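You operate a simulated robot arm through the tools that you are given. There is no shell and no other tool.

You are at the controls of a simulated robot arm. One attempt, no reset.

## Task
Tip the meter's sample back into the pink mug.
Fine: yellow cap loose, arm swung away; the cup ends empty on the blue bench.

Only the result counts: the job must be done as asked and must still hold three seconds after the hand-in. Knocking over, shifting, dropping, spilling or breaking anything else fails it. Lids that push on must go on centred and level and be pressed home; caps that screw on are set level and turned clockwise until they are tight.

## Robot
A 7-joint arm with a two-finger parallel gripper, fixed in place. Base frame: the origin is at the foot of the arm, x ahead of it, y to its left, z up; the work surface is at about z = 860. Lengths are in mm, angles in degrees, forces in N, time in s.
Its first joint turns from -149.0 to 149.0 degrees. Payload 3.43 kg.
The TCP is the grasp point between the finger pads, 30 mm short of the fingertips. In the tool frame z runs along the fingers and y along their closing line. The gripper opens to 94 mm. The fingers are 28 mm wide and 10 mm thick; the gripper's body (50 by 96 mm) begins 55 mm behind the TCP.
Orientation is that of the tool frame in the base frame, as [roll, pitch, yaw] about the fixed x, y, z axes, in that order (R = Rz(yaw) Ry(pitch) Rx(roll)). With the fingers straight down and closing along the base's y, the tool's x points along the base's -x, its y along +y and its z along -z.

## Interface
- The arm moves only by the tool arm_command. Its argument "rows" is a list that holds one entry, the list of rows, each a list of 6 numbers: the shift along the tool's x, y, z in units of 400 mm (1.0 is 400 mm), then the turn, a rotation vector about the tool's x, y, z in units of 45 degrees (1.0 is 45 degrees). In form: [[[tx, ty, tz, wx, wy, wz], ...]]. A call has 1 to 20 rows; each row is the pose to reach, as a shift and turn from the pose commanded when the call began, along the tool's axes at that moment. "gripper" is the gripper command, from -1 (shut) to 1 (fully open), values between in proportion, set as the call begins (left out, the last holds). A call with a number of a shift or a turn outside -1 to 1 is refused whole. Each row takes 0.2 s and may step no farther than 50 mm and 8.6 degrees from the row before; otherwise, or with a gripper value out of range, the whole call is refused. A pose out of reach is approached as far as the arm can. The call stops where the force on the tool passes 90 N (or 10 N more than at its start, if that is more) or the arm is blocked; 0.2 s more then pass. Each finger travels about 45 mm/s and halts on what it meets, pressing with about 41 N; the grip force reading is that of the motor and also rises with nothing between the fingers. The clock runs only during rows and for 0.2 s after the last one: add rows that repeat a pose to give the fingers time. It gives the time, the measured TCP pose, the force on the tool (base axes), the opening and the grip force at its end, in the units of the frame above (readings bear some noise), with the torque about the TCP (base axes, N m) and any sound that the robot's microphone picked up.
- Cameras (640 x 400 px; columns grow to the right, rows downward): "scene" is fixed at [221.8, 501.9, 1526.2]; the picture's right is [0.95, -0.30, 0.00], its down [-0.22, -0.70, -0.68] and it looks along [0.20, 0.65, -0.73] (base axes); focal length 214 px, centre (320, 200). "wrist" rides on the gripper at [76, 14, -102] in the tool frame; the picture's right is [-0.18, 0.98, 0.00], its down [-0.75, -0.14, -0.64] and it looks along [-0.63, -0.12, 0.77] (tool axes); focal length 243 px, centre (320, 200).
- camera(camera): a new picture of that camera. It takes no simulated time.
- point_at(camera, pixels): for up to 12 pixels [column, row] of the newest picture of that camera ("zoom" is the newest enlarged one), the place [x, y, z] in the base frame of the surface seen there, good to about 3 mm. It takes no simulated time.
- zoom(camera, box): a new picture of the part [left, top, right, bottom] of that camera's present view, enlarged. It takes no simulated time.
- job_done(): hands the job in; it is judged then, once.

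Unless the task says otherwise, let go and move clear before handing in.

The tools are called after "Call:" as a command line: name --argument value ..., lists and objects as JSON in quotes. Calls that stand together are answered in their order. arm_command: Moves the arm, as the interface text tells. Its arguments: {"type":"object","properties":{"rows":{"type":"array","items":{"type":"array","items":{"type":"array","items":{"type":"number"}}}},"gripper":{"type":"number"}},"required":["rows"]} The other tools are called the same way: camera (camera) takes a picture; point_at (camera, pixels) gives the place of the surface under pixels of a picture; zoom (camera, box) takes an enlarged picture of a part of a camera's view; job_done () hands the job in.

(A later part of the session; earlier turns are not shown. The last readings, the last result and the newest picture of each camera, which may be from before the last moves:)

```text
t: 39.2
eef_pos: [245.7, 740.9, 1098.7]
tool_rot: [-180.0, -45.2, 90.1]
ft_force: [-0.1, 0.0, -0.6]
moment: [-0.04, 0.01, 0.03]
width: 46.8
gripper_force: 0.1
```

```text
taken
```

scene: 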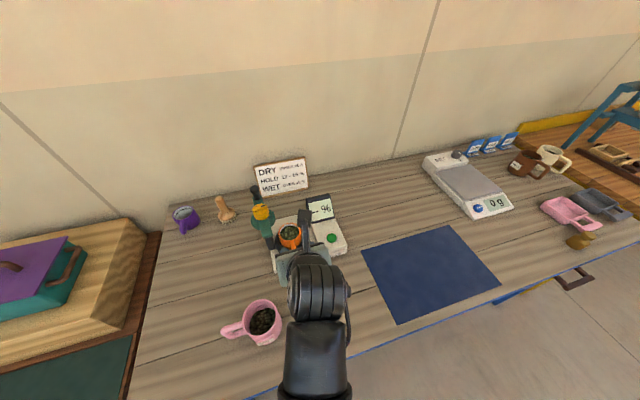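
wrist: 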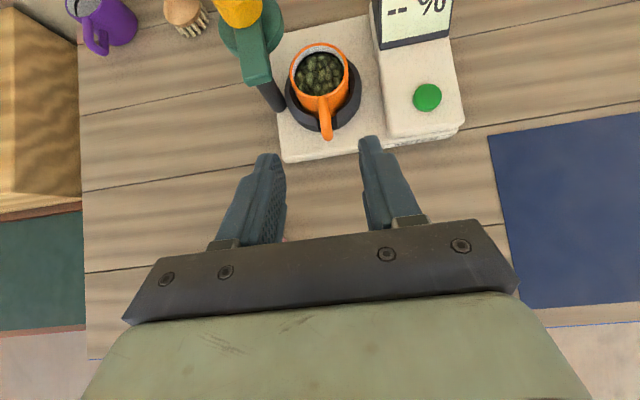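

Tilted 45° fine; the cup handle shows at wrist (326,120). I'll zoom and measure the handle.

Call:
zoom --camera "wrist" --box '[260, 30, 400, 160]'

Call:
point_at --camera "wrist" --pixels '[[326, 135], [326, 128], [325, 115], [323, 100], [320, 130], [332, 130], [319, 112], [330, 112], [294, 75], [347, 70], [322, 44], [305, 105]]'

Call:
zoom --camera "scene" --box '[245, 195, 345, 285]'

```text
3.08 times, centred on (330, 95) of wrist
```

zoom: 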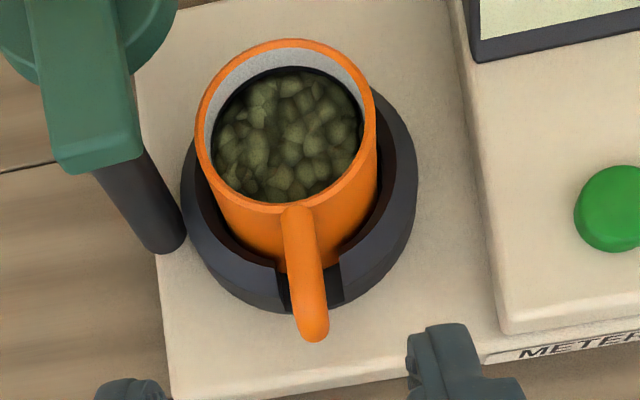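

```text
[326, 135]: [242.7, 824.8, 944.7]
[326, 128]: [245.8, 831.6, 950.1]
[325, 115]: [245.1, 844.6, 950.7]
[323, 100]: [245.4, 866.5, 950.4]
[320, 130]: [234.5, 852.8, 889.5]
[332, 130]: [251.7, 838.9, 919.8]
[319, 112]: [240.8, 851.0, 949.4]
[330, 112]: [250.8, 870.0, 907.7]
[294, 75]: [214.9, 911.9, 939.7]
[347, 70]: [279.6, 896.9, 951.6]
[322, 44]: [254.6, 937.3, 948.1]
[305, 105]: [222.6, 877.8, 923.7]
```

```text
4.44 times, centred on (295, 240) of scene
```

zoom: 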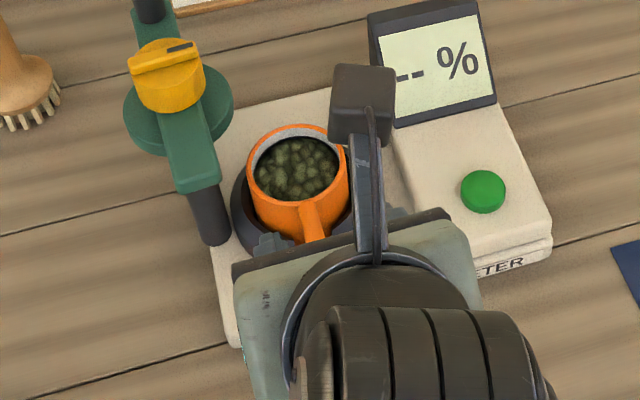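

The handle is centred at x≈245.5, y 825–873, top z≈950 and at least down to 920. I'll tilt to 65° and move to a pre-grasp 90 mm back along the approach line.

Call:
arm_command --rows '[[[-0.047, 0, 0.062, 0, 0.12, 0], [-0.094, 0, 0.125, 0, 0.25, 0], [-0.141, 0, 0.187, 0, 0.36, 0], [-0.1877, 0, 0.2495, 0, 0.444, 0], [-0.1877, 0, 0.2495, 0, 0.444, 0]]]'

Call:
camera --camera "wrist"

Call:
camera --camera "scene"

```text
t: 40.4
eef_pos: [246.7, 757.1, 974.4]
tool_rot: [-179.9, -65.1, 90.1]
ft_force: [0.5, 0.1, 0.9]
moment: [0.0, -0.03, 0.01]
width: 47.0
gripper_force: 0.0
```

```text
taken
```

wrist: 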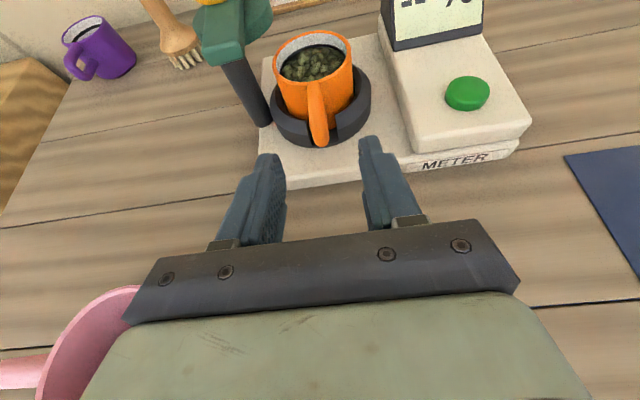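

```text
taken
```

scene: 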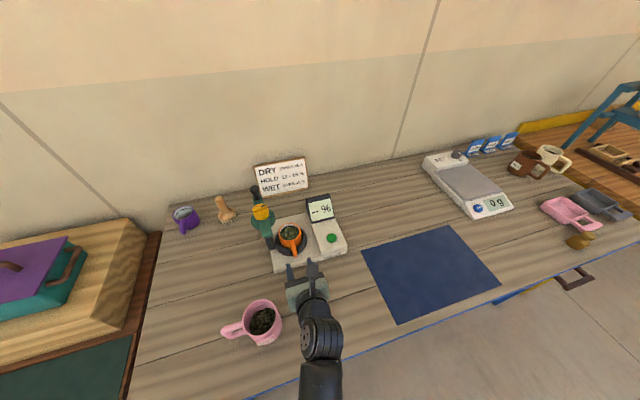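

Pre-grasp is good: handle at (318,110) lies between the fingers. Before taking the full cup I'll dry-run the pour orientation up high near the mug to check the joint range: retreat up, then swing the tool to point along -x.

Call:
arm_command --rows '[[[0.05, 0, -0.06, 0, 0, 0], [0.11, 0, -0.12, 0, 0, 0], [0.184, 0, -0.196, 0, 0, 0], [0.25, 0, -0.227, 0, 0, 0], [0.25, 0, -0.227, 0, 0, 0]]]'

Call:
arm_command --rows '[[[-0.003, -0.008, -0.007, 0.151, 0, -0.0705], [-0.007, -0.016, -0.015, 0.302, 0, -0.141], [-0.01, -0.025, -0.022, 0.453, 0, -0.2115], [-0.014, -0.033, -0.03, 0.604, 0, -0.282], [-0.017, -0.042, -0.037, 0.755, 0, -0.3525], [-0.021, -0.05, -0.045, 0.906, 0, -0.423], [-0.021, -0.05, -0.045, 0.906, 0, -0.423]]]'

Call:
arm_command --rows '[[[0, 0, 0, 0.151, 0, -0.0705], [0, 0, 0, 0.302, 0, -0.141], [0, 0, 0, 0.453, 0, -0.2115], [0, 0, 0, 0.604, 0, -0.282], [0, 0, 0, 0.755, 0, -0.3525], [0, 0, 0, 0.906, 0, -0.423], [0, 0, 0, 0.906, 0, -0.423]]]'

Call:
camera --camera "scene"

Call:
camera --camera "wrist"

```text
t: 41.6
eef_pos: [245.2, 714.5, 1103.6]
tool_rot: [-179.9, -65.1, 90.0]
ft_force: [0.8, 0.3, 0.0]
moment: [0.0, -0.03, -0.02]
width: 47.0
gripper_force: 0.0
```

```text
t: 43.2
eef_pos: [224.9, 696.2, 1103.5]
tool_rot: [179.8, -65.1, 135.3]
ft_force: [-0.1, -0.6, 0.0]
moment: [0.02, 0.01, 0.01]
width: 47.1
gripper_force: 0.2
```

```text
t: 44.8
eef_pos: [214.2, 705.7, 1098.3]
tool_rot: [178.9, -65.0, 176.6]
ft_force: [0.4, -0.6, 0.4]
moment: [0.01, 0.02, -0.02]
width: 47.0
gripper_force: 0.1
out of reach, approached as far as the arm can: row 6, 7
```

```text
taken
```

scene: 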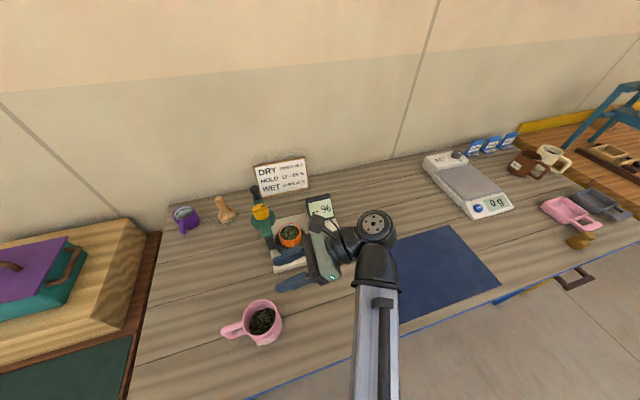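

```text
taken
```

wrist: 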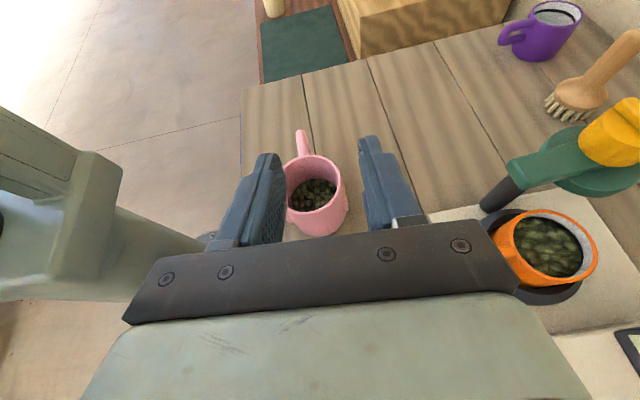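

Pointing fully along -x is just out of reach (stopped at yaw 176.6), so I'll use about yaw 155. I'll go back 20° and test the roll range.

Call:
arm_command --rows '[[[0, 0, 0, -0.134, 0, 0.063], [0, 0, 0, -0.268, 0, 0.126], [0, 0, 0, -0.403, 0, 0.188], [0, 0, 0, -0.5, 0, 0.233], [0, 0, 0, -0.5, 0, 0.233]]]'

Call:
arm_command --rows '[[[0, 0, 0, 0, 0, -0.17], [0, 0, 0, 0, 0, -0.34], [0, 0, 0, 0, 0, -0.51], [0, 0, 0, 0, 0, -0.68], [0, 0, 0, 0, 0, -0.85], [0, 0, 0, 0, 0, -1.0], [0, 0, 0, 0, 0, -1.0]]]'

Call:
arm_command --rows '[[[0, 0, 0, 0, 0, -0.17], [0, 0, 0, 0, 0, -0.34], [0, 0, 0, 0, 0, -0.51], [0, 0, 0, 0, 0, -0.68], [0, 0, 0, 0, 0, -0.85], [0, 0, 0, 0, 0, -1.0], [0, 0, 0, 0, 0, -1.0]]]'

Call:
arm_command --rows '[[[0, 0, 0, 0, 0, -0.17], [0, 0, 0, 0, 0, -0.34], [0, 0, 0, 0, 0, -0.51], [0, 0, 0, 0, 0, -0.68], [0, 0, 0, 0, 0, -0.85], [0, 0, 0, 0, 0, -1.0], [0, 0, 0, 0, 0, -1.0]]]'

Call:
camera --camera "scene"

```text
t: 46.0
eef_pos: [213.5, 705.4, 1098.6]
tool_rot: [179.0, -65.3, 151.5]
ft_force: [-0.1, -0.7, -0.3]
moment: [0.02, -0.03, 0.02]
width: 47.2
gripper_force: 0.2
```

```text
t: 47.6
eef_pos: [213.9, 705.1, 1098.4]
tool_rot: [122.9, -39.5, -141.8]
ft_force: [0.8, -0.4, 1.4]
moment: [-0.01, -0.02, -0.03]
width: 46.8
gripper_force: 0.1
```

```text
t: 49.2
eef_pos: [213.1, 705.2, 1098.1]
tool_rot: [114.8, 0.5, -119.3]
ft_force: [-0.6, 0.0, 0.6]
moment: [0.03, 0.01, 0.03]
width: 47.2
gripper_force: 0.1
```

```text
t: 50.8
eef_pos: [213.4, 705.3, 1098.5]
tool_rot: [123.4, 40.4, -96.4]
ft_force: [0.5, 0.7, 0.4]
moment: [0.04, -0.02, -0.03]
width: 47.0
gripper_force: 0.1
```

```text
taken
```

scene: 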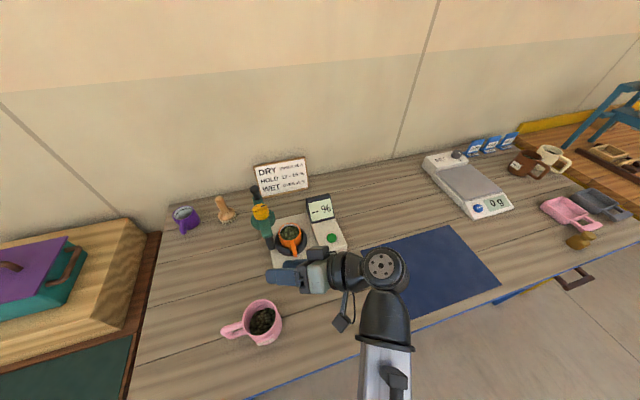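

A negative roll of 135° works at yaw 151. I'll roll back the same amount and return to the pre-grasp orientation.

Call:
arm_command --rows '[[[0, 0, 0, 0, 0, 0.17], [0, 0, 0, 0, 0, 0.34], [0, 0, 0, 0, 0, 0.51], [0, 0, 0, 0, 0, 0.68], [0, 0, 0, 0, 0, 0.85], [0, 0, 0, 0, 0, 1.0]]]'

Call:
arm_command --rows '[[[0, 0, 0, 0, 0, 0.17], [0, 0, 0, 0, 0, 0.34], [0, 0, 0, 0, 0, 0.51], [0, 0, 0, 0, 0, 0.68], [0, 0, 0, 0, 0, 0.85], [0, 0, 0, 0, 0, 1.0]]]'

Call:
arm_command --rows '[[[0, 0, 0, 0, 0, 0.17], [0, 0, 0, 0, 0, 0.34], [0, 0, 0, 0, 0, 0.51], [0, 0, 0, 0, 0, 0.68], [0, 0, 0, 0, 0, 0.85], [0, 0, 0, 0, 0, 1.0], [0, 0, 0, 0, 0, 1.0]]]'

Call:
arm_command --rows '[[[0, 0, 0, -0.151, 0, 0.0705], [0, 0, 0, -0.302, 0, 0.141], [0, 0, 0, -0.453, 0, 0.2115], [0, 0, 0, -0.604, 0, 0.282], [0, 0, 0, -0.62, 0, 0.289], [0, 0, 0, -0.62, 0, 0.289]]]'

Call:
arm_command --rows '[[[0, 0, 0, -0.151, 0, 0.0705], [0, 0, 0, -0.302, 0, 0.141], [0, 0, 0, -0.453, 0, 0.2115], [0, 0, 0, -0.604, 0, 0.282], [0, 0, 0, -0.62, 0, 0.289], [0, 0, 0, -0.62, 0, 0.289]]]'

```text
t: 52.2
eef_pos: [214.0, 704.4, 1097.4]
tool_rot: [114.7, 0.2, -119.4]
ft_force: [-0.1, 0.5, 0.7]
moment: [0.02, -0.03, -0.01]
width: 46.9
gripper_force: 0.0
```

```text
t: 53.6
eef_pos: [214.7, 704.5, 1096.5]
tool_rot: [123.0, -39.7, -142.0]
ft_force: [0.7, -0.4, -0.8]
moment: [0.0, 0.02, 0.01]
width: 46.8
gripper_force: 0.1
```

```text
t: 55.2
eef_pos: [214.2, 704.7, 1098.2]
tool_rot: [179.2, -65.2, 151.5]
ft_force: [0.1, -0.4, -0.6]
moment: [0.0, -0.02, -0.03]
width: 47.0
gripper_force: 0.1
```

```text
t: 56.6
eef_pos: [213.8, 704.4, 1097.4]
tool_rot: [179.5, -65.4, 120.3]
ft_force: [-0.1, 0.6, -0.8]
moment: [-0.01, 0.0, 0.02]
width: 47.0
gripper_force: 0.1
```

```text
t: 58.0
eef_pos: [214.0, 704.1, 1098.7]
tool_rot: [-180.0, -65.5, 89.1]
ft_force: [0.2, -0.4, -0.5]
moment: [0.0, -0.05, 0.0]
width: 47.2
gripper_force: 0.1
```

Back at yaw 89, tilt 65.5. I'll return to the pre-grasp point in front of the handle.

Call:
arm_command --rows '[[[-0.045, 0.015, 0.051, 0.005, 0, -0.002], [-0.1, 0.034, 0.112, 0.01, 0, -0.004], [-0.16, 0.055, 0.18, 0.018, 0, -0.008], [-0.225, 0.0765, 0.253, 0.018, 0, -0.008], [-0.225, 0.0765, 0.253, 0.018, 0, -0.008]]]'

Call:
camera --camera "wrist"

Call:
zoom --camera "wrist" --box '[240, 20, 400, 170]'

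```text
t: 59.2
eef_pos: [245.3, 757.4, 973.2]
tool_rot: [179.9, -65.5, 90.0]
ft_force: [-0.2, -0.5, 0.0]
moment: [0.0, -0.03, 0.02]
width: 47.2
gripper_force: 0.0
```

```text
taken
```

wrist: 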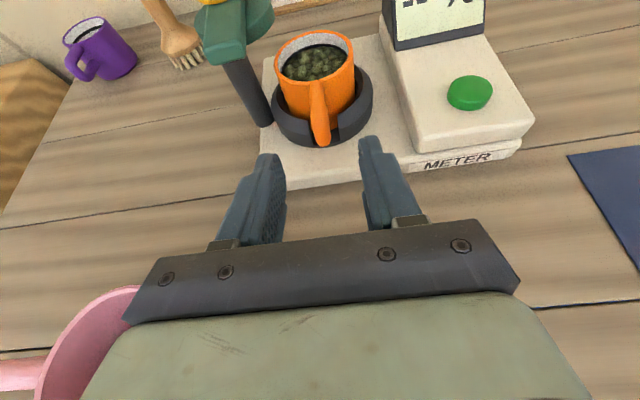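

```text
2.67 times, centred on (320, 95) of wrist
```

zoom: 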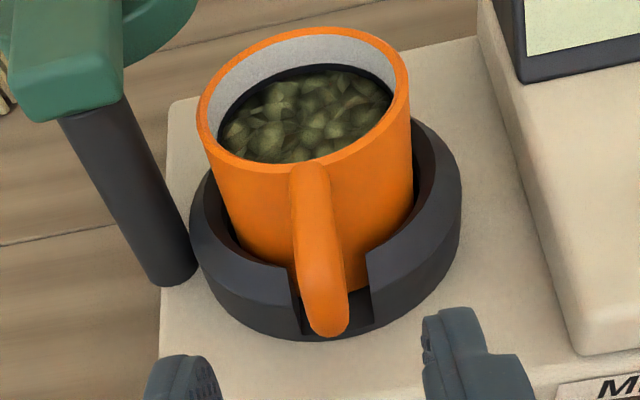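

Call:
point_at --camera "zoom" --pixels '[[325, 325], [325, 290], [320, 250], [315, 200], [310, 170], [346, 325], [306, 320], [250, 290], [400, 280], [260, 165], [405, 75], [300, 35]]'

```text
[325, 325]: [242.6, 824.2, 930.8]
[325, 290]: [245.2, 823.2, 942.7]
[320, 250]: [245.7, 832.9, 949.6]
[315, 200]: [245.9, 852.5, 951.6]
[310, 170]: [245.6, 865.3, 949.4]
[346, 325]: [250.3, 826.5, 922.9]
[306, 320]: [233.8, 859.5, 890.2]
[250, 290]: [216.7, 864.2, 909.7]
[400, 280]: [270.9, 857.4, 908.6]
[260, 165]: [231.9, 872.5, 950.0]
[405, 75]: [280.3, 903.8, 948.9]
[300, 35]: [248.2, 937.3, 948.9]
```

The handle runs z 922–950 and y 823–870 at x≈245.5; the collar top is ~910. I'll advance straight along the fingers to (245.5, 839, 938).

Call:
arm_command --rows '[[[0.001, 0.0005, 0.06, 0, 0, 0], [0.002, 0.0005, 0.12, 0, 0, 0], [0.0035, 0.0005, 0.17, 0, 0, 0], [0.0045, 0.0005, 0.205, 0, 0, 0], [0.0045, 0.0005, 0.222, 0, 0, 0], [0.0045, 0.0005, 0.222, 0, 0, 0]]]'

Call:
camera --camera "wrist"

Call:
zoom --camera "scene" --box '[235, 195, 355, 295]'

```text
t: 60.6
eef_pos: [246.1, 840.4, 940.0]
tool_rot: [180.0, -65.5, 90.0]
ft_force: [0.2, 0.2, -0.6]
moment: [0.0, 0.0, 0.0]
width: 46.9
gripper_force: 0.0
```

```text
taken
```

wrist: 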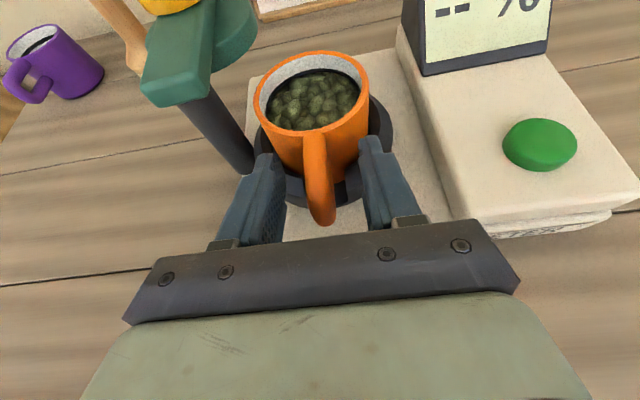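

```text
4.00 times, centred on (295, 245) of scene
```

zoom: 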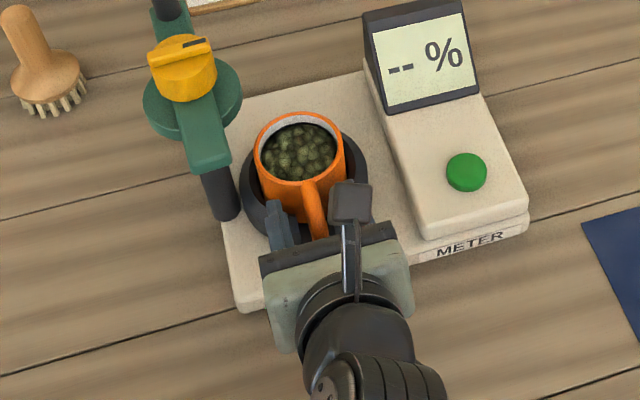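

The handle is between the pads with room both sides. I'll close on it.

Call:
arm_command --rows '[[[0, 0, 0, 0, 0, 0], [0, 0, 0, 0, 0, 0], [0, 0, 0, 0, 0, 0], [0, 0, 0, 0, 0, 0], [0, 0, 0, 0, 0, 0], [0, 0, 0, 0, 0, 0]]]' --gripper -1

Call:
camera --camera "wrist"

```text
t: 62.0
eef_pos: [247.7, 840.1, 938.1]
tool_rot: [180.0, -65.5, 89.9]
ft_force: [0.6, -0.6, -0.4]
moment: [0.05, -0.06, -0.1]
width: 16.0
gripper_force: 40.4
```

```text
taken
```

wrist: 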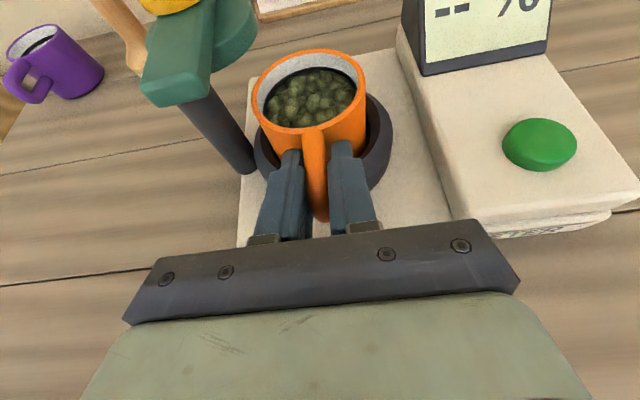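

Gripped at 16 mm, 40 N. I'll lift slowly 15 mm straight up and check.

Call:
arm_command --rows '[[[0.011, 0, -0.005, 0, 0, 0], [0.0228, 0, -0.0104, 0, 0, 0], [0.0342, 0, -0.0156, 0, 0, 0], [0.0342, 0, -0.0156, 0, 0, 0]]]'

Call:
camera --camera "wrist"

Call:
zoom --camera "scene" --box '[235, 195, 355, 295]'

```text
t: 63.0
eef_pos: [245.2, 840.5, 953.5]
tool_rot: [-179.8, -65.4, 89.9]
ft_force: [-1.2, 0.2, 0.3]
moment: [0.02, 0.03, 0.02]
width: 16.2
gripper_force: 42.1
```

```text
taken
```

wrist: 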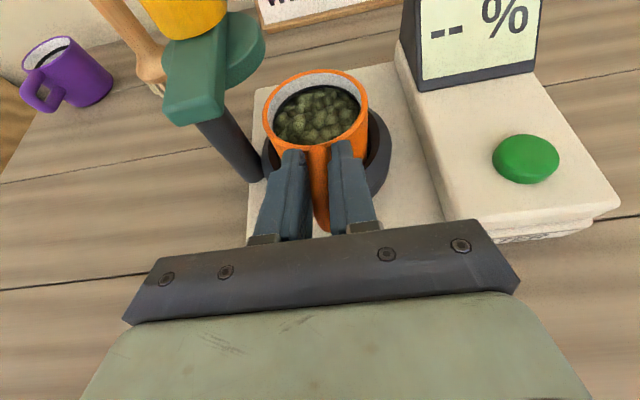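

```text
4.00 times, centred on (295, 245) of scene
```

zoom: 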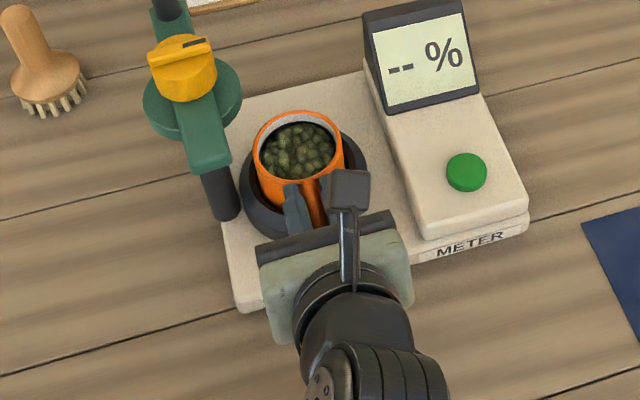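

In the wrist view the cup's rim moved relative to the fingers ((310,55)→(317,72)), so it may have slipped or rotated. I'll measure the rim heights.

Call:
point_at --camera "wrist" --pixels '[[316, 72], [266, 115], [366, 105], [300, 146], [318, 215], [317, 170], [316, 150], [320, 225], [290, 155], [342, 145], [316, 110], [380, 150]]'

Call:
zoom --camera "wrist" --box '[230, 60, 400, 250]'

```text
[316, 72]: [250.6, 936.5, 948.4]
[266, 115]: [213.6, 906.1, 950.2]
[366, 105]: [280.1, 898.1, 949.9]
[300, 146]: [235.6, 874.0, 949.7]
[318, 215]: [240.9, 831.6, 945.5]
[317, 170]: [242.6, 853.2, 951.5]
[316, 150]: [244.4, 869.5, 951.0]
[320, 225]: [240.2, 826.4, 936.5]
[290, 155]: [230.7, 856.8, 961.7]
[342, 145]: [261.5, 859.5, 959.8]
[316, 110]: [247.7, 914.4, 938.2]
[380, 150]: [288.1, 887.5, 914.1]
```

```text
2.11 times, centred on (315, 155) of wrist
```

zoom: 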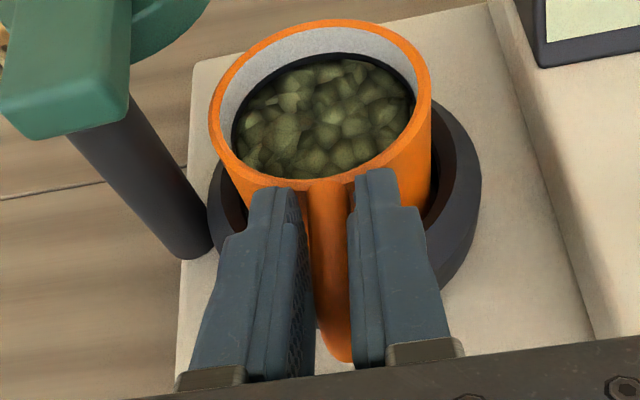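

The rim is still at z≈950, so the cup did not lift and the fingers slid up or aren't truly clamping it. I'll open, move back down to a slightly lower grip, and look before closing again.

Call:
arm_command --rows '[[[0, 0, 0, 0, 0, 0], [0, 0, 0, 0, 0, 0], [0, 0, 0, 0, 0, 0]]]' --gripper -0.4

Call:
camera --camera "wrist"

Call:
zoom --camera "wrist" --box '[230, 60, 400, 250]'

Call:
zoom --camera "scene" --box '[265, 215, 325, 265]'

```text
t: 63.8
eef_pos: [246.3, 840.9, 954.2]
tool_rot: [-179.9, -65.4, 90.0]
ft_force: [-0.8, -0.2, 0.4]
moment: [-0.03, 0.01, 0.0]
width: 28.3
gripper_force: 0.0
```

```text
taken
```

wrist: 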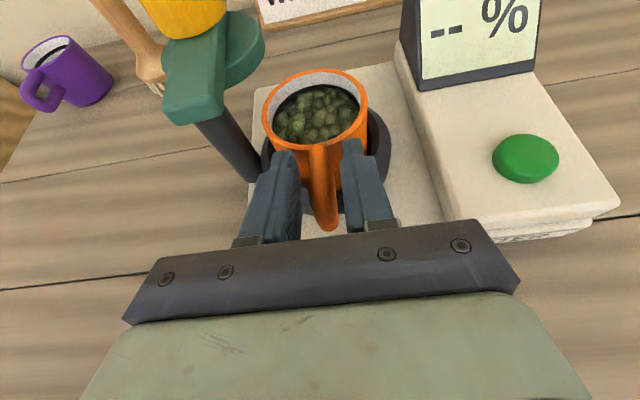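

```text
2.11 times, centred on (315, 155) of wrist
```

zoom: 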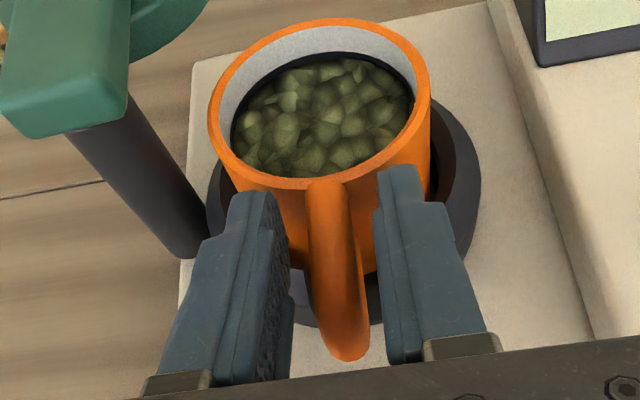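

```text
8.00 times, centred on (295, 240) of scene
```

zoom: 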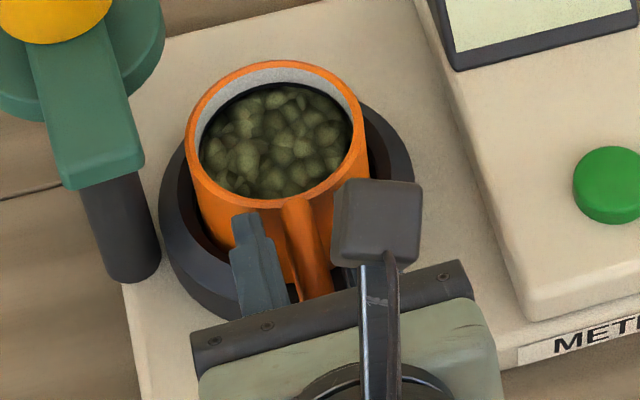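

The handle (zoom (335,270)) is clearly between the pads and free. I'll go down 20 mm and grip again, reading the forces.

Call:
arm_command --rows '[[[-0.025, 0, 0.006, 0, 0, 0], [-0.05, 0, 0.0117, 0, 0, 0], [-0.05, 0, 0.0117, 0, 0, 0]]]'

Call:
arm_command --rows '[[[0, 0, 0, 0, 0, 0], [0, 0, 0, 0, 0, 0], [0, 0, 0, 0, 0, 0], [0, 0, 0, 0, 0, 0], [0, 0, 0, 0, 0, 0], [0, 0, 0, 0, 0, 0]]]' --gripper -1

Call:
arm_command --rows '[[[0.0057, 0, -0.0026, 0, 0, 0]]]'

Call:
zoom --camera "wrist" --box '[230, 60, 400, 250]'

```text
t: 64.6
eef_pos: [246.2, 836.5, 934.4]
tool_rot: [180.0, -65.8, 90.0]
ft_force: [-2.7, 3.2, 12.9]
moment: [0.32, -0.05, 0.22]
width: 28.1
gripper_force: 0.0
```

```text
t: 66.0
eef_pos: [246.3, 837.1, 933.8]
tool_rot: [180.0, -65.4, 90.0]
ft_force: [4.0, -3.3, 12.2]
moment: [0.13, -0.13, -0.08]
width: 16.3
gripper_force: 40.9
```

```text
t: 66.4
eef_pos: [245.3, 837.2, 935.3]
tool_rot: [-179.8, -65.4, 90.1]
ft_force: [0.0, -1.4, 0.2]
moment: [-0.11, -0.01, -0.03]
width: 16.2
gripper_force: 40.6
```

```text
2.11 times, centred on (315, 155) of wrist
```

zoom: 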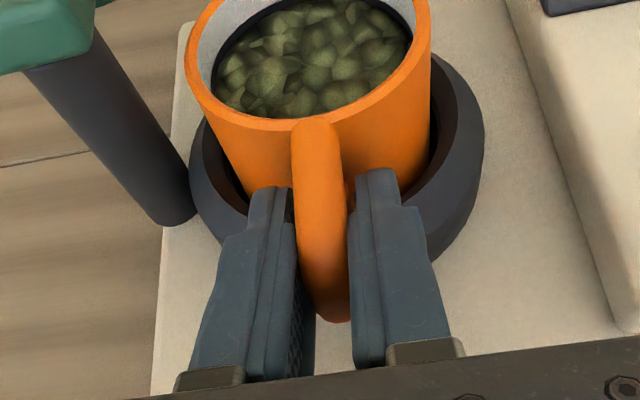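

Brief contact of ~12 N upward (fingertip on the collar) went away after rising 2 mm; the grip holds 16.2 mm. I'll lift a few mm at a time and read the force.

Call:
arm_command --rows '[[[0.0057, 0, -0.0026, 0, 0, 0], [0.0114, 0, -0.0052, 0, 0, 0]]]'

Call:
zoom --camera "wrist" --box '[230, 60, 400, 250]'

```text
t: 67.0
eef_pos: [244.3, 836.1, 940.7]
tool_rot: [-179.9, -65.4, 90.0]
ft_force: [-1.0, 0.1, -1.1]
moment: [-0.1, 0.0, 0.01]
width: 16.5
gripper_force: 40.7
```

```text
2.11 times, centred on (315, 155) of wrist
```

zoom: 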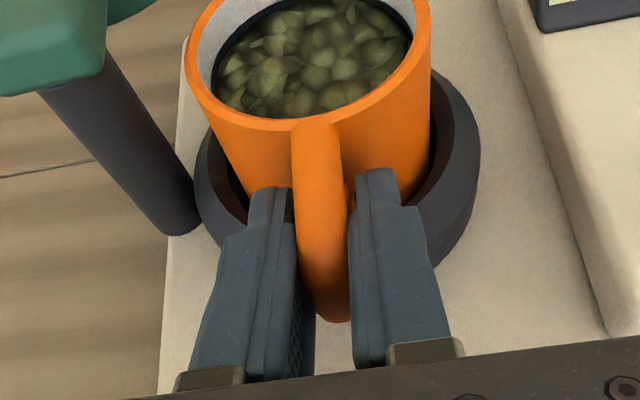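

Now the cup stays fixed in the fingers while the collar drops away, so it is lifting. I'll continue slowly up.

Call:
arm_command --rows '[[[0.0114, 0, -0.0052, 0, 0, 0], [0.0228, 0, -0.0104, 0, 0, 0], [0.0342, 0, -0.0156, 0, 0, 0], [0.0456, 0, -0.0208, 0, 0, 0]]]'

Call:
zoom --camera "wrist" --box '[230, 60, 400, 250]'

Call:
zoom --camera "scene" --box '[245, 195, 345, 275]'

```text
t: 68.0
eef_pos: [244.8, 836.1, 960.7]
tool_rot: [-179.9, -65.3, 90.0]
ft_force: [0.8, 0.5, -1.1]
moment: [-0.11, 0.0, 0.01]
width: 16.6
gripper_force: 41.7
```

```text
2.11 times, centred on (315, 155) of wrist
```

zoom: 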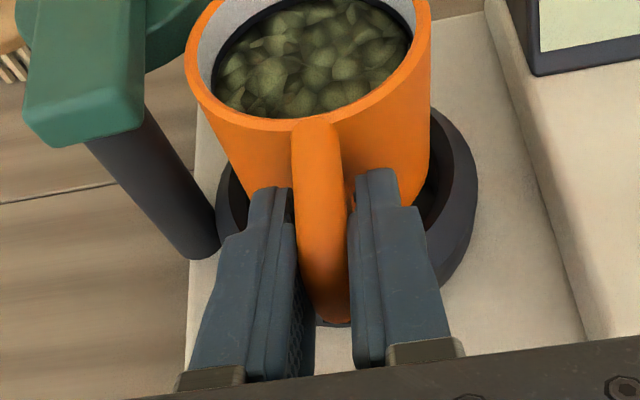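

```text
5.00 times, centred on (295, 235) of scene
```

zoom: 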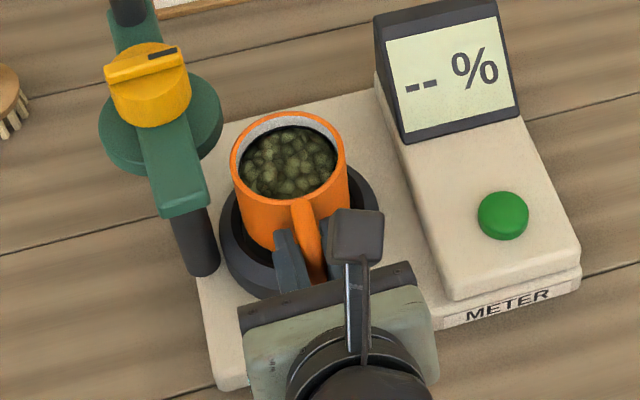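

The cup is out of the collar and steady. I'll check its level from rim points, then continue up.

Call:
camera --camera "wrist"

Call:
arm_command --rows '[[[0.02, 0, -0.009, 0, 0, 0], [0.045, 0, -0.0205, 0, 0, 0], [0.075, 0, -0.034, 0, 0, 0], [0.11, 0, -0.05, 0, 0, 0], [0.145, 0, -0.066, 0, 0, 0], [0.17, 0, -0.0775, 0, 0, 0], [0.19, 0, -0.087, 0, 0, 0], [0.19, 0, -0.087, 0, 0, 0]]]'

Call:
camera --camera "wrist"

Call:
point_at --camera "wrist" --pixels '[[282, 85], [345, 60], [280, 60], [375, 65], [342, 85], [310, 110], [314, 130], [316, 160], [320, 185], [330, 75], [322, 205], [300, 75]]'

Call:
camera --camera "scene"

```text
taken
```

wrist: 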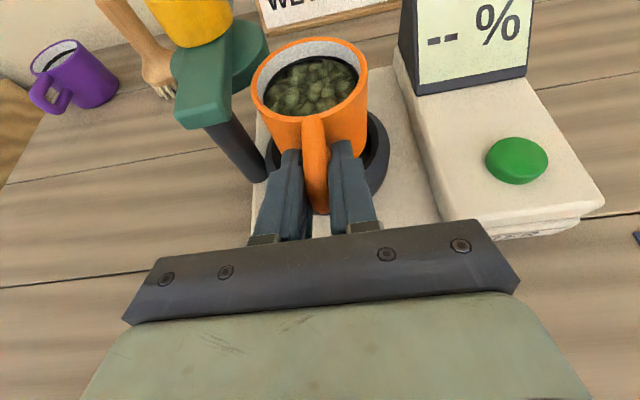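

```text
t: 69.8
eef_pos: [246.1, 837.4, 1045.6]
tool_rot: [-179.9, -65.5, 89.9]
ft_force: [-0.5, -0.1, -1.7]
moment: [-0.13, 0.01, 0.01]
width: 16.5
gripper_force: 40.5
```

```text
taken
```

wrist: 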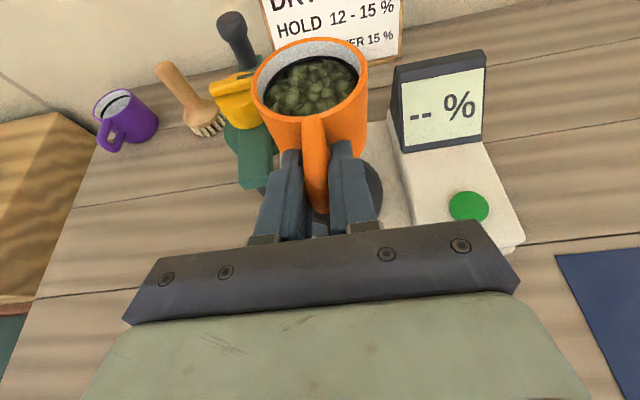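

```text
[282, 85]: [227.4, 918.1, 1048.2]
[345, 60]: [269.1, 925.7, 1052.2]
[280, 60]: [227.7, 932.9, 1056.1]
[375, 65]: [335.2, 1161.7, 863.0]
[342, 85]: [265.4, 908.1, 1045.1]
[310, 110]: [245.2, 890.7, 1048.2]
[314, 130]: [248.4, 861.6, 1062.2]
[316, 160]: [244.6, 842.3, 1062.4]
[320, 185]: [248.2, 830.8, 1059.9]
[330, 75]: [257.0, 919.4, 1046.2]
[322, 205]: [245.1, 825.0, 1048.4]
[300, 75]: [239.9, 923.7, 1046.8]
```

```text
taken
```

scene: 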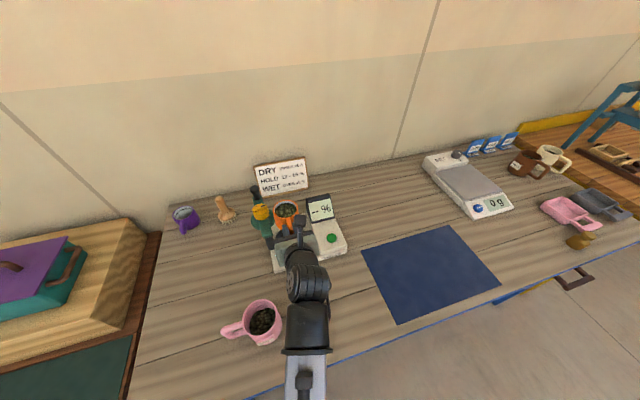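

The cup is held level: handle top z≈1062, cup axis about 70 mm ahead of the TCP, ~1.7 N load. Next I'll measure the pink mug's rim precisely.

Call:
zoom --camera "scene" --box '[210, 285, 300, 355]'

```text
5.71 times, centred on (255, 320) of scene
```

zoom: 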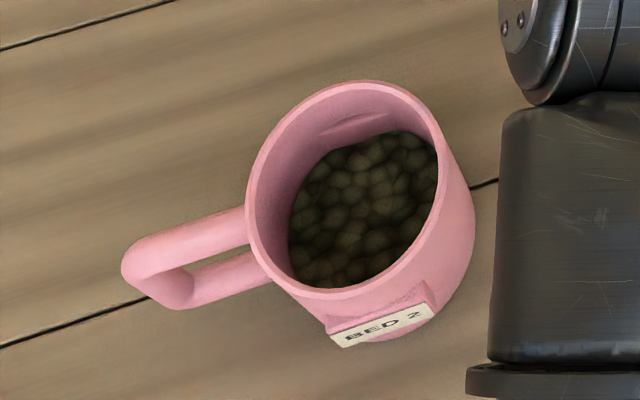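

Call:
point_at --camera "zoom" --pixels '[[363, 83], [249, 200], [440, 160], [330, 294], [290, 125], [420, 110], [420, 240], [262, 255], [340, 200], [130, 265], [365, 155], [470, 230]]'

```text
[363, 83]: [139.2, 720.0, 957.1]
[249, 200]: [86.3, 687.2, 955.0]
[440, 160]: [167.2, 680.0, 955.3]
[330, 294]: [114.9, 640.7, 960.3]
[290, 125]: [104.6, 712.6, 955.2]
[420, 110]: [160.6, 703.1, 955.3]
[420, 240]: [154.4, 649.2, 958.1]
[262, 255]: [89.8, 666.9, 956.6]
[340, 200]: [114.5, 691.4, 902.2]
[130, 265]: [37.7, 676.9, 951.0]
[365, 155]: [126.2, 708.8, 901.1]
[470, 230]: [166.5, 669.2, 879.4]
```

Mug rim centre is about (127,680), outer radius ~41, rim z≈957. I'll carry the cup level, backing off and turning heading from 90° to 150° on the way to the hover spot.

Call:
arm_command --rows '[[[-0.006, -0.003, -0.012, 0.04, 0, -0.018], [-0.016, -0.009, -0.035, 0.11, 0, -0.05], [-0.027, -0.015, -0.058, 0.19, 0, -0.087], [-0.038, -0.021, -0.083, 0.28, 0, -0.128], [-0.049, -0.028, -0.108, 0.37, 0, -0.169], [-0.06, -0.034, -0.132, 0.46, 0, -0.21], [-0.07, -0.04, -0.155, 0.54, 0, -0.246], [-0.077, -0.043, -0.169, 0.585, 0, -0.267], [-0.08, -0.045, -0.175, 0.607, 0, -0.277], [-0.08, -0.045, -0.175, 0.607, 0, -0.277]]]'

Call:
arm_command --rows '[[[-0.004, -0.01, -0.009, 0.04, 0, -0.018], [-0.012, -0.026, -0.025, 0.11, 0, -0.05], [-0.02, -0.044, -0.043, 0.19, 0, -0.087], [-0.028, -0.063, -0.061, 0.28, 0, -0.128], [-0.036, -0.083, -0.08, 0.37, 0, -0.169], [-0.045, -0.103, -0.099, 0.46, 0, -0.21], [-0.053, -0.121, -0.116, 0.54, 0, -0.246], [-0.0575, -0.131, -0.126, 0.585, 0, -0.267], [-0.0597, -0.136, -0.131, 0.607, 0, -0.277], [-0.0597, -0.136, -0.131, 0.607, 0, -0.277]]]'

Call:
camera --camera "wrist"

Call:
camera --camera "scene"

```text
t: 72.0
eef_pos: [228.4, 760.4, 1044.0]
tool_rot: [180.0, -65.5, 120.0]
ft_force: [-0.9, 0.4, -1.6]
moment: [-0.11, -0.02, 0.0]
width: 16.3
gripper_force: 41.0
```

```text
t: 74.2
eef_pos: [208.7, 681.4, 1045.4]
tool_rot: [179.9, -65.4, 150.1]
ft_force: [0.0, 0.1, -1.9]
moment: [-0.03, -0.12, -0.03]
width: 16.4
gripper_force: 40.8
```

```text
taken
```

wrist: 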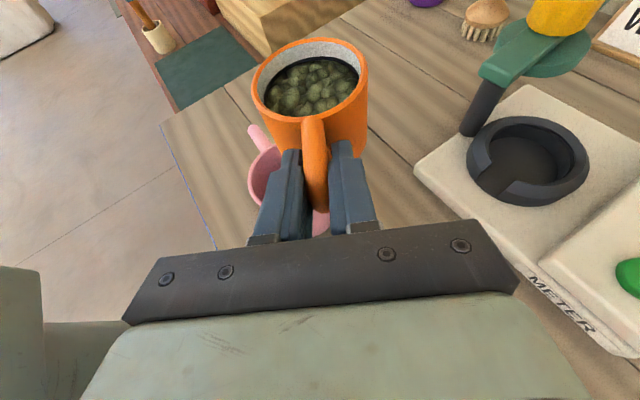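

```text
taken
```

scene: 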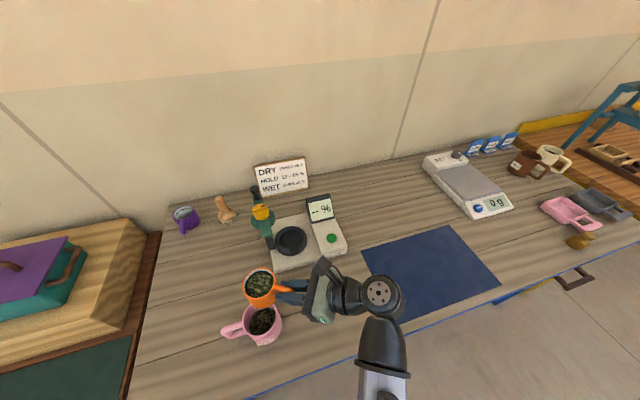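

The cup hovers beside the mug as planned, level, with the load unchanged. I'll start tipping toward the robot side about the handle's horizontal axis, lowering a bit, up to 45°.

Call:
arm_command --rows '[[[-0.0114, 0.0025, 0.0052, -0.046, 0, -0.101], [-0.0228, 0.005, 0.0104, -0.092, 0, -0.202], [-0.0341, 0.0075, 0.0156, -0.138, 0, -0.303], [-0.045, 0.008, 0.0205, -0.184, 0, -0.404], [-0.056, 0.0083, 0.0255, -0.231, 0, -0.506], [-0.066, 0.0085, 0.03, -0.277, 0, -0.607], [-0.07, 0.007, 0.032, -0.323, 0, -0.708], [-0.074, 0.005, 0.034, -0.369, 0, -0.809], [-0.0773, 0.0035, 0.0353, -0.415, 0, -0.91]]]'

Call:
camera --camera "scene"

Call:
zoom --camera "scene" --box '[210, 255, 320, 355]'

```text
t: 76.2
eef_pos: [209.8, 683.3, 1010.0]
tool_rot: [112.5, -40.0, -152.7]
ft_force: [-0.3, 0.1, -3.0]
moment: [-0.08, -0.12, -0.01]
width: 16.8
gripper_force: 41.4
```

```text
taken
```

scene: 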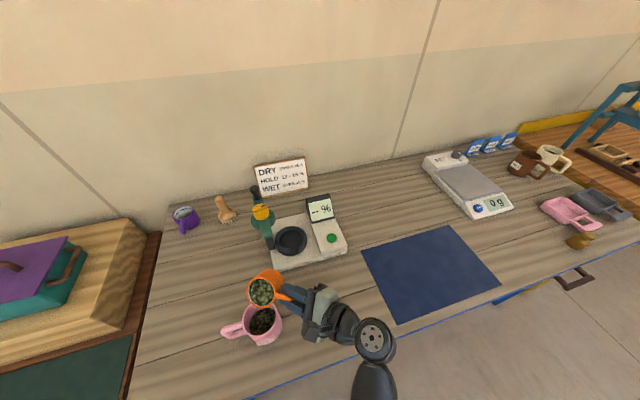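

```text
4.00 times, centred on (265, 305) of scene
```

zoom: 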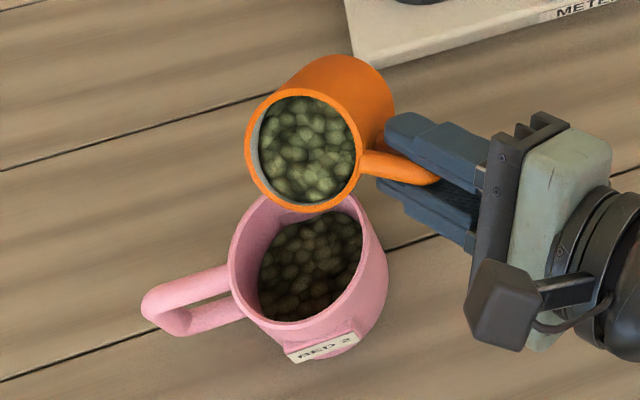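

No spill yet; the orange lip at zoom (310,210) hangs over the mug. I'll measure the lip position.

Call:
point_at --camera "zoom" --pixels '[[312, 208], [280, 198], [345, 195], [250, 150], [355, 110], [310, 95], [300, 150], [310, 260], [265, 197], [300, 322], [365, 200], [385, 130]]'

```text
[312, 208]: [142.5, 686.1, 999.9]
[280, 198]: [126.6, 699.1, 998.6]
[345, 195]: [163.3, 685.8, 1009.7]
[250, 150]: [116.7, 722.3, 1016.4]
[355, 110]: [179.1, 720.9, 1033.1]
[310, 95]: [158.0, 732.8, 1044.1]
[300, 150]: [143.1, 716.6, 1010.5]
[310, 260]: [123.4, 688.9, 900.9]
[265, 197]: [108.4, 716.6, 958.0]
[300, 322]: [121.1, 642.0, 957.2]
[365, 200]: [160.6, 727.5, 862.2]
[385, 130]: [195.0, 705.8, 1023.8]
```

The lip is at about (137,690,999), ~13 mm short of the mug's centre on the pour side, which suits pouring. I'll continue slowly to 75°, keeping the lip over the mug.

Call:
arm_command --rows '[[[0.0031, -0.0025, 0.0008, -0.0277, 0, -0.0607], [0.0062, -0.005, 0.0016, -0.0553, 0, -0.1213], [0.0093, -0.0074, 0.0024, -0.083, 0, -0.182], [0.0124, -0.01, 0.0032, -0.1107, 0, -0.2427], [0.0155, -0.0124, 0.004, -0.1383, 0, -0.3033], [0.0174, -0.0145, 0.0031, -0.166, 0, -0.364], [0.0193, -0.0166, 0.0022, -0.1937, 0, -0.4247], [0.0212, -0.0188, 0.0013, -0.2213, 0, -0.4853], [0.0231, -0.021, 0.0005, -0.249, 0, -0.546], [0.025, -0.023, -0.0004, -0.2767, 0, -0.6067]]]'

Call:
zoom --camera "scene" --box '[210, 255, 320, 355]'

```text
t: 78.4
eef_pos: [199.4, 674.7, 1010.5]
tool_rot: [96.3, -13.6, -145.2]
ft_force: [-0.4, 0.3, -1.8]
moment: [-0.05, -0.03, 0.03]
width: 16.2
gripper_force: 41.3
```

```text
4.00 times, centred on (265, 305) of scene
```

zoom: 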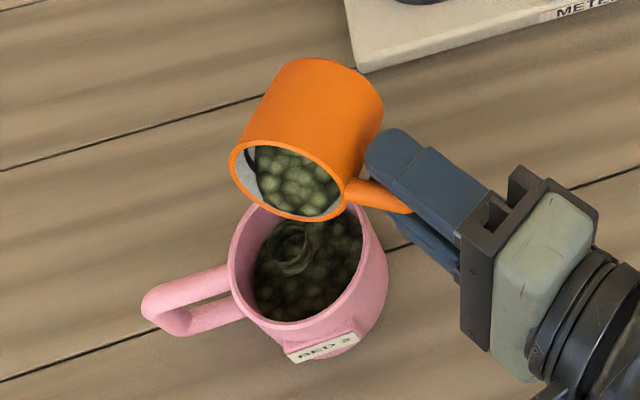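

Beans are flowing into the mug (stream at zoom (290,245)). I'll keep on slowly to 120°.

Call:
arm_command --rows '[[[0.0044, -0.0013, -0.002, -0.0345, 0, -0.0758], [0.0088, -0.0026, -0.004, -0.069, 0, -0.1515], [0.0132, -0.0039, -0.006, -0.1035, 0, -0.227], [0.0176, -0.0052, -0.008, -0.138, 0, -0.303], [0.0176, -0.0052, -0.008, -0.138, 0, -0.303], [0.0229, -0.0067, -0.0104, -0.173, 0, -0.379], [0.0282, -0.0083, -0.0128, -0.2075, 0, -0.455], [0.0334, -0.0099, -0.0153, -0.242, 0, -0.531], [0.0387, -0.0114, -0.0177, -0.277, 0, -0.607], [0.0387, -0.0114, -0.0177, -0.277, 0, -0.607], [0.0441, -0.013, -0.0201, -0.3115, 0, -0.683], [0.0495, -0.0146, -0.0226, -0.346, 0, -0.7585], [0.0549, -0.0162, -0.025, -0.3805, 0, -0.834], [0.0602, -0.0177, -0.0275, -0.415, 0, -0.91], [0.0602, -0.0177, -0.0275, -0.415, 0, -0.91]]]'

Call:
zoom --camera "scene" --box '[210, 255, 320, 355]'

Call:
camera --camera "scene"

```text
t: 81.6
eef_pos: [186.4, 649.1, 1011.2]
tool_rot: [76.5, 27.1, -147.7]
ft_force: [0.2, 0.4, -1.0]
moment: [-0.08, -0.07, 0.05]
width: 16.4
gripper_force: 41.2
```

```text
4.00 times, centred on (265, 305) of scene
```

zoom: 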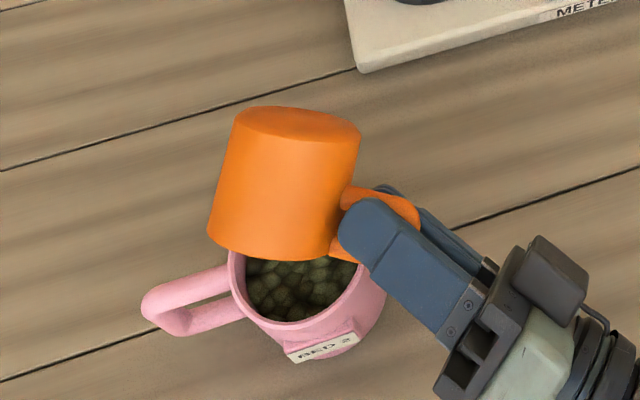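

```text
taken
```

scene: 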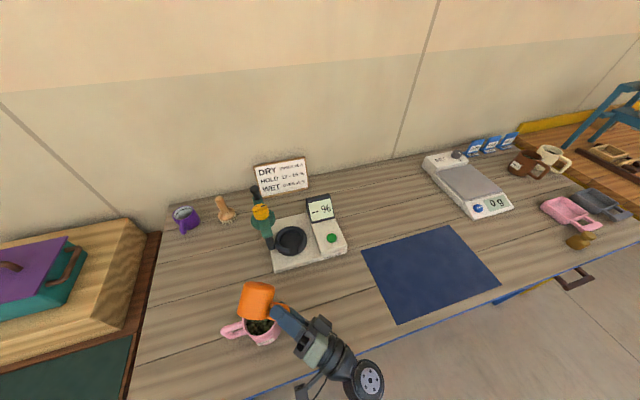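

The cup is at 120° and the mug is filling. I'll check wrist clearance at (365,380) and (310,385) before going further.

Call:
point_at --camera "scene" --pixels '[[365, 380], [350, 395], [305, 385], [325, 360], [300, 398], [335, 385], [262, 325], [255, 318]]'

Call:
arm_command --rows '[[[0.004, 0.0025, -0.0018, -0.033, 0, -0.073], [0.008, 0.005, -0.0036, -0.066, 0, -0.146], [0.012, 0.0075, -0.0054, -0.1, 0, -0.218], [0.016, 0.01, -0.0072, -0.133, 0, -0.291], [0.0197, 0.0125, -0.009, -0.166, 0, -0.364], [0.0197, 0.0125, -0.009, -0.166, 0, -0.364], [0.0197, 0.0125, -0.009, -0.166, 0, -0.364], [0.0197, 0.0125, -0.009, -0.166, 0, -0.364], [0.0197, 0.0125, -0.009, -0.166, 0, -0.364], [0.0197, 0.0125, -0.009, -0.166, 0, -0.364], [0.0197, 0.0125, -0.009, -0.166, 0, -0.364], [0.0197, 0.0125, -0.009, -0.166, 0, -0.364]]]'

Call:
camera --camera "scene"

Call:
zoom --camera "scene" --box '[210, 255, 320, 355]'

```text
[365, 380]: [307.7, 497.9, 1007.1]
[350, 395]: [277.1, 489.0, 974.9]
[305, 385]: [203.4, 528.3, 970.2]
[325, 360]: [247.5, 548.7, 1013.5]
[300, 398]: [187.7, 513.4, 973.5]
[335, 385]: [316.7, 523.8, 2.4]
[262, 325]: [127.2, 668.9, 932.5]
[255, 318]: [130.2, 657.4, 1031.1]
```

```text
t: 84.2
eef_pos: [181.6, 641.7, 1010.5]
tool_rot: [65.2, 42.6, -154.2]
ft_force: [-0.4, 0.5, -1.2]
moment: [-0.06, -0.06, -0.01]
width: 16.3
gripper_force: 41.0
```

```text
taken
```

scene: 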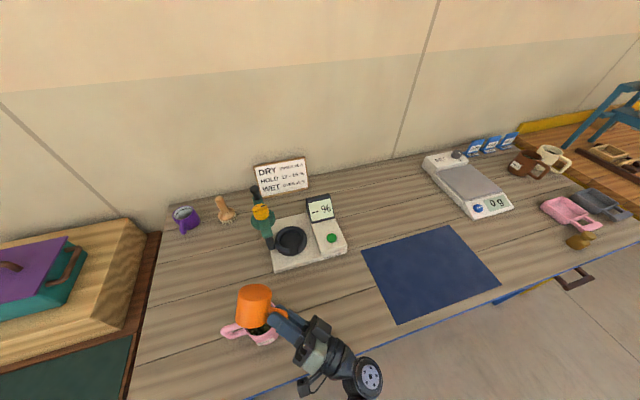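

```text
4.00 times, centred on (265, 305) of scene
```

zoom: 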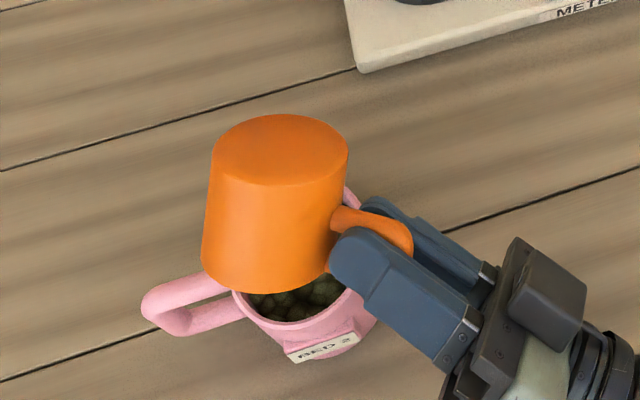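

The cup is at ~138° and the load has dropped to about 1.2 N. I'll hold a few seconds, then roll back to 120° and 75° over the mug to look inside.

Call:
arm_command --rows '[[[0, 0, 0, -0.02, 0, -0.045], [0, 0, 0, -0.04, 0, -0.09], [0, 0, 0, 0, 0, 0], [0, 0, 0, -0.04, 0, -0.09], [0, 0, 0, 0, 0, 0], [0, 0, 0, -0.04, 0, -0.09], [0, 0, 0, -0.04, 0, -0.09], [0, 0, 0, 0, 0, 0], [0, 0, 0, 0, 0, 0], [0, 0, 0, 0, 0, 0], [0, 0, 0, 0, 0, 0], [0, 0, 0, 0, 0, 0]]]'

Call:
arm_command --rows '[[[-0.004, 0.001, 0.0018, 0.046, 0, 0.101], [-0.01, 0.004, 0.0045, 0.092, 0, 0.202], [-0.016, 0.006, 0.007, 0.138, 0, 0.303], [-0.021, 0.008, 0.0095, 0.184, 0, 0.404], [-0.026, 0.01, 0.012, 0.231, 0, 0.506], [-0.031, 0.012, 0.014, 0.277, 0, 0.607], [-0.036, 0.014, 0.0165, 0.323, 0, 0.708], [-0.041, 0.016, 0.019, 0.369, 0, 0.809], [-0.046, 0.018, 0.021, 0.415, 0, 0.91]]]'

Call:
zoom --camera "scene" --box '[210, 255, 320, 355]'

```text
t: 86.8
eef_pos: [180.8, 643.8, 1010.4]
tool_rot: [65.2, 42.6, -154.2]
ft_force: [0.0, 0.0, -1.0]
moment: [-0.04, -0.01, 0.03]
width: 16.6
gripper_force: 40.8
```

```text
t: 88.8
eef_pos: [185.6, 650.6, 1031.1]
tool_rot: [88.8, 2.8, -144.5]
ft_force: [-0.4, -0.3, -1.2]
moment: [-0.06, -0.05, 0.0]
width: 16.4
gripper_force: 40.9
```

```text
4.00 times, centred on (265, 305) of scene
```

zoom: 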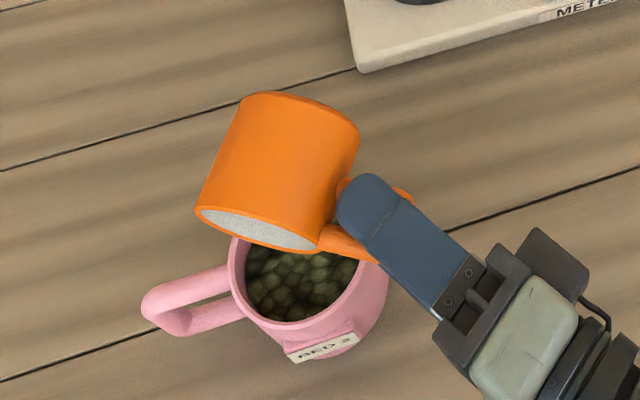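

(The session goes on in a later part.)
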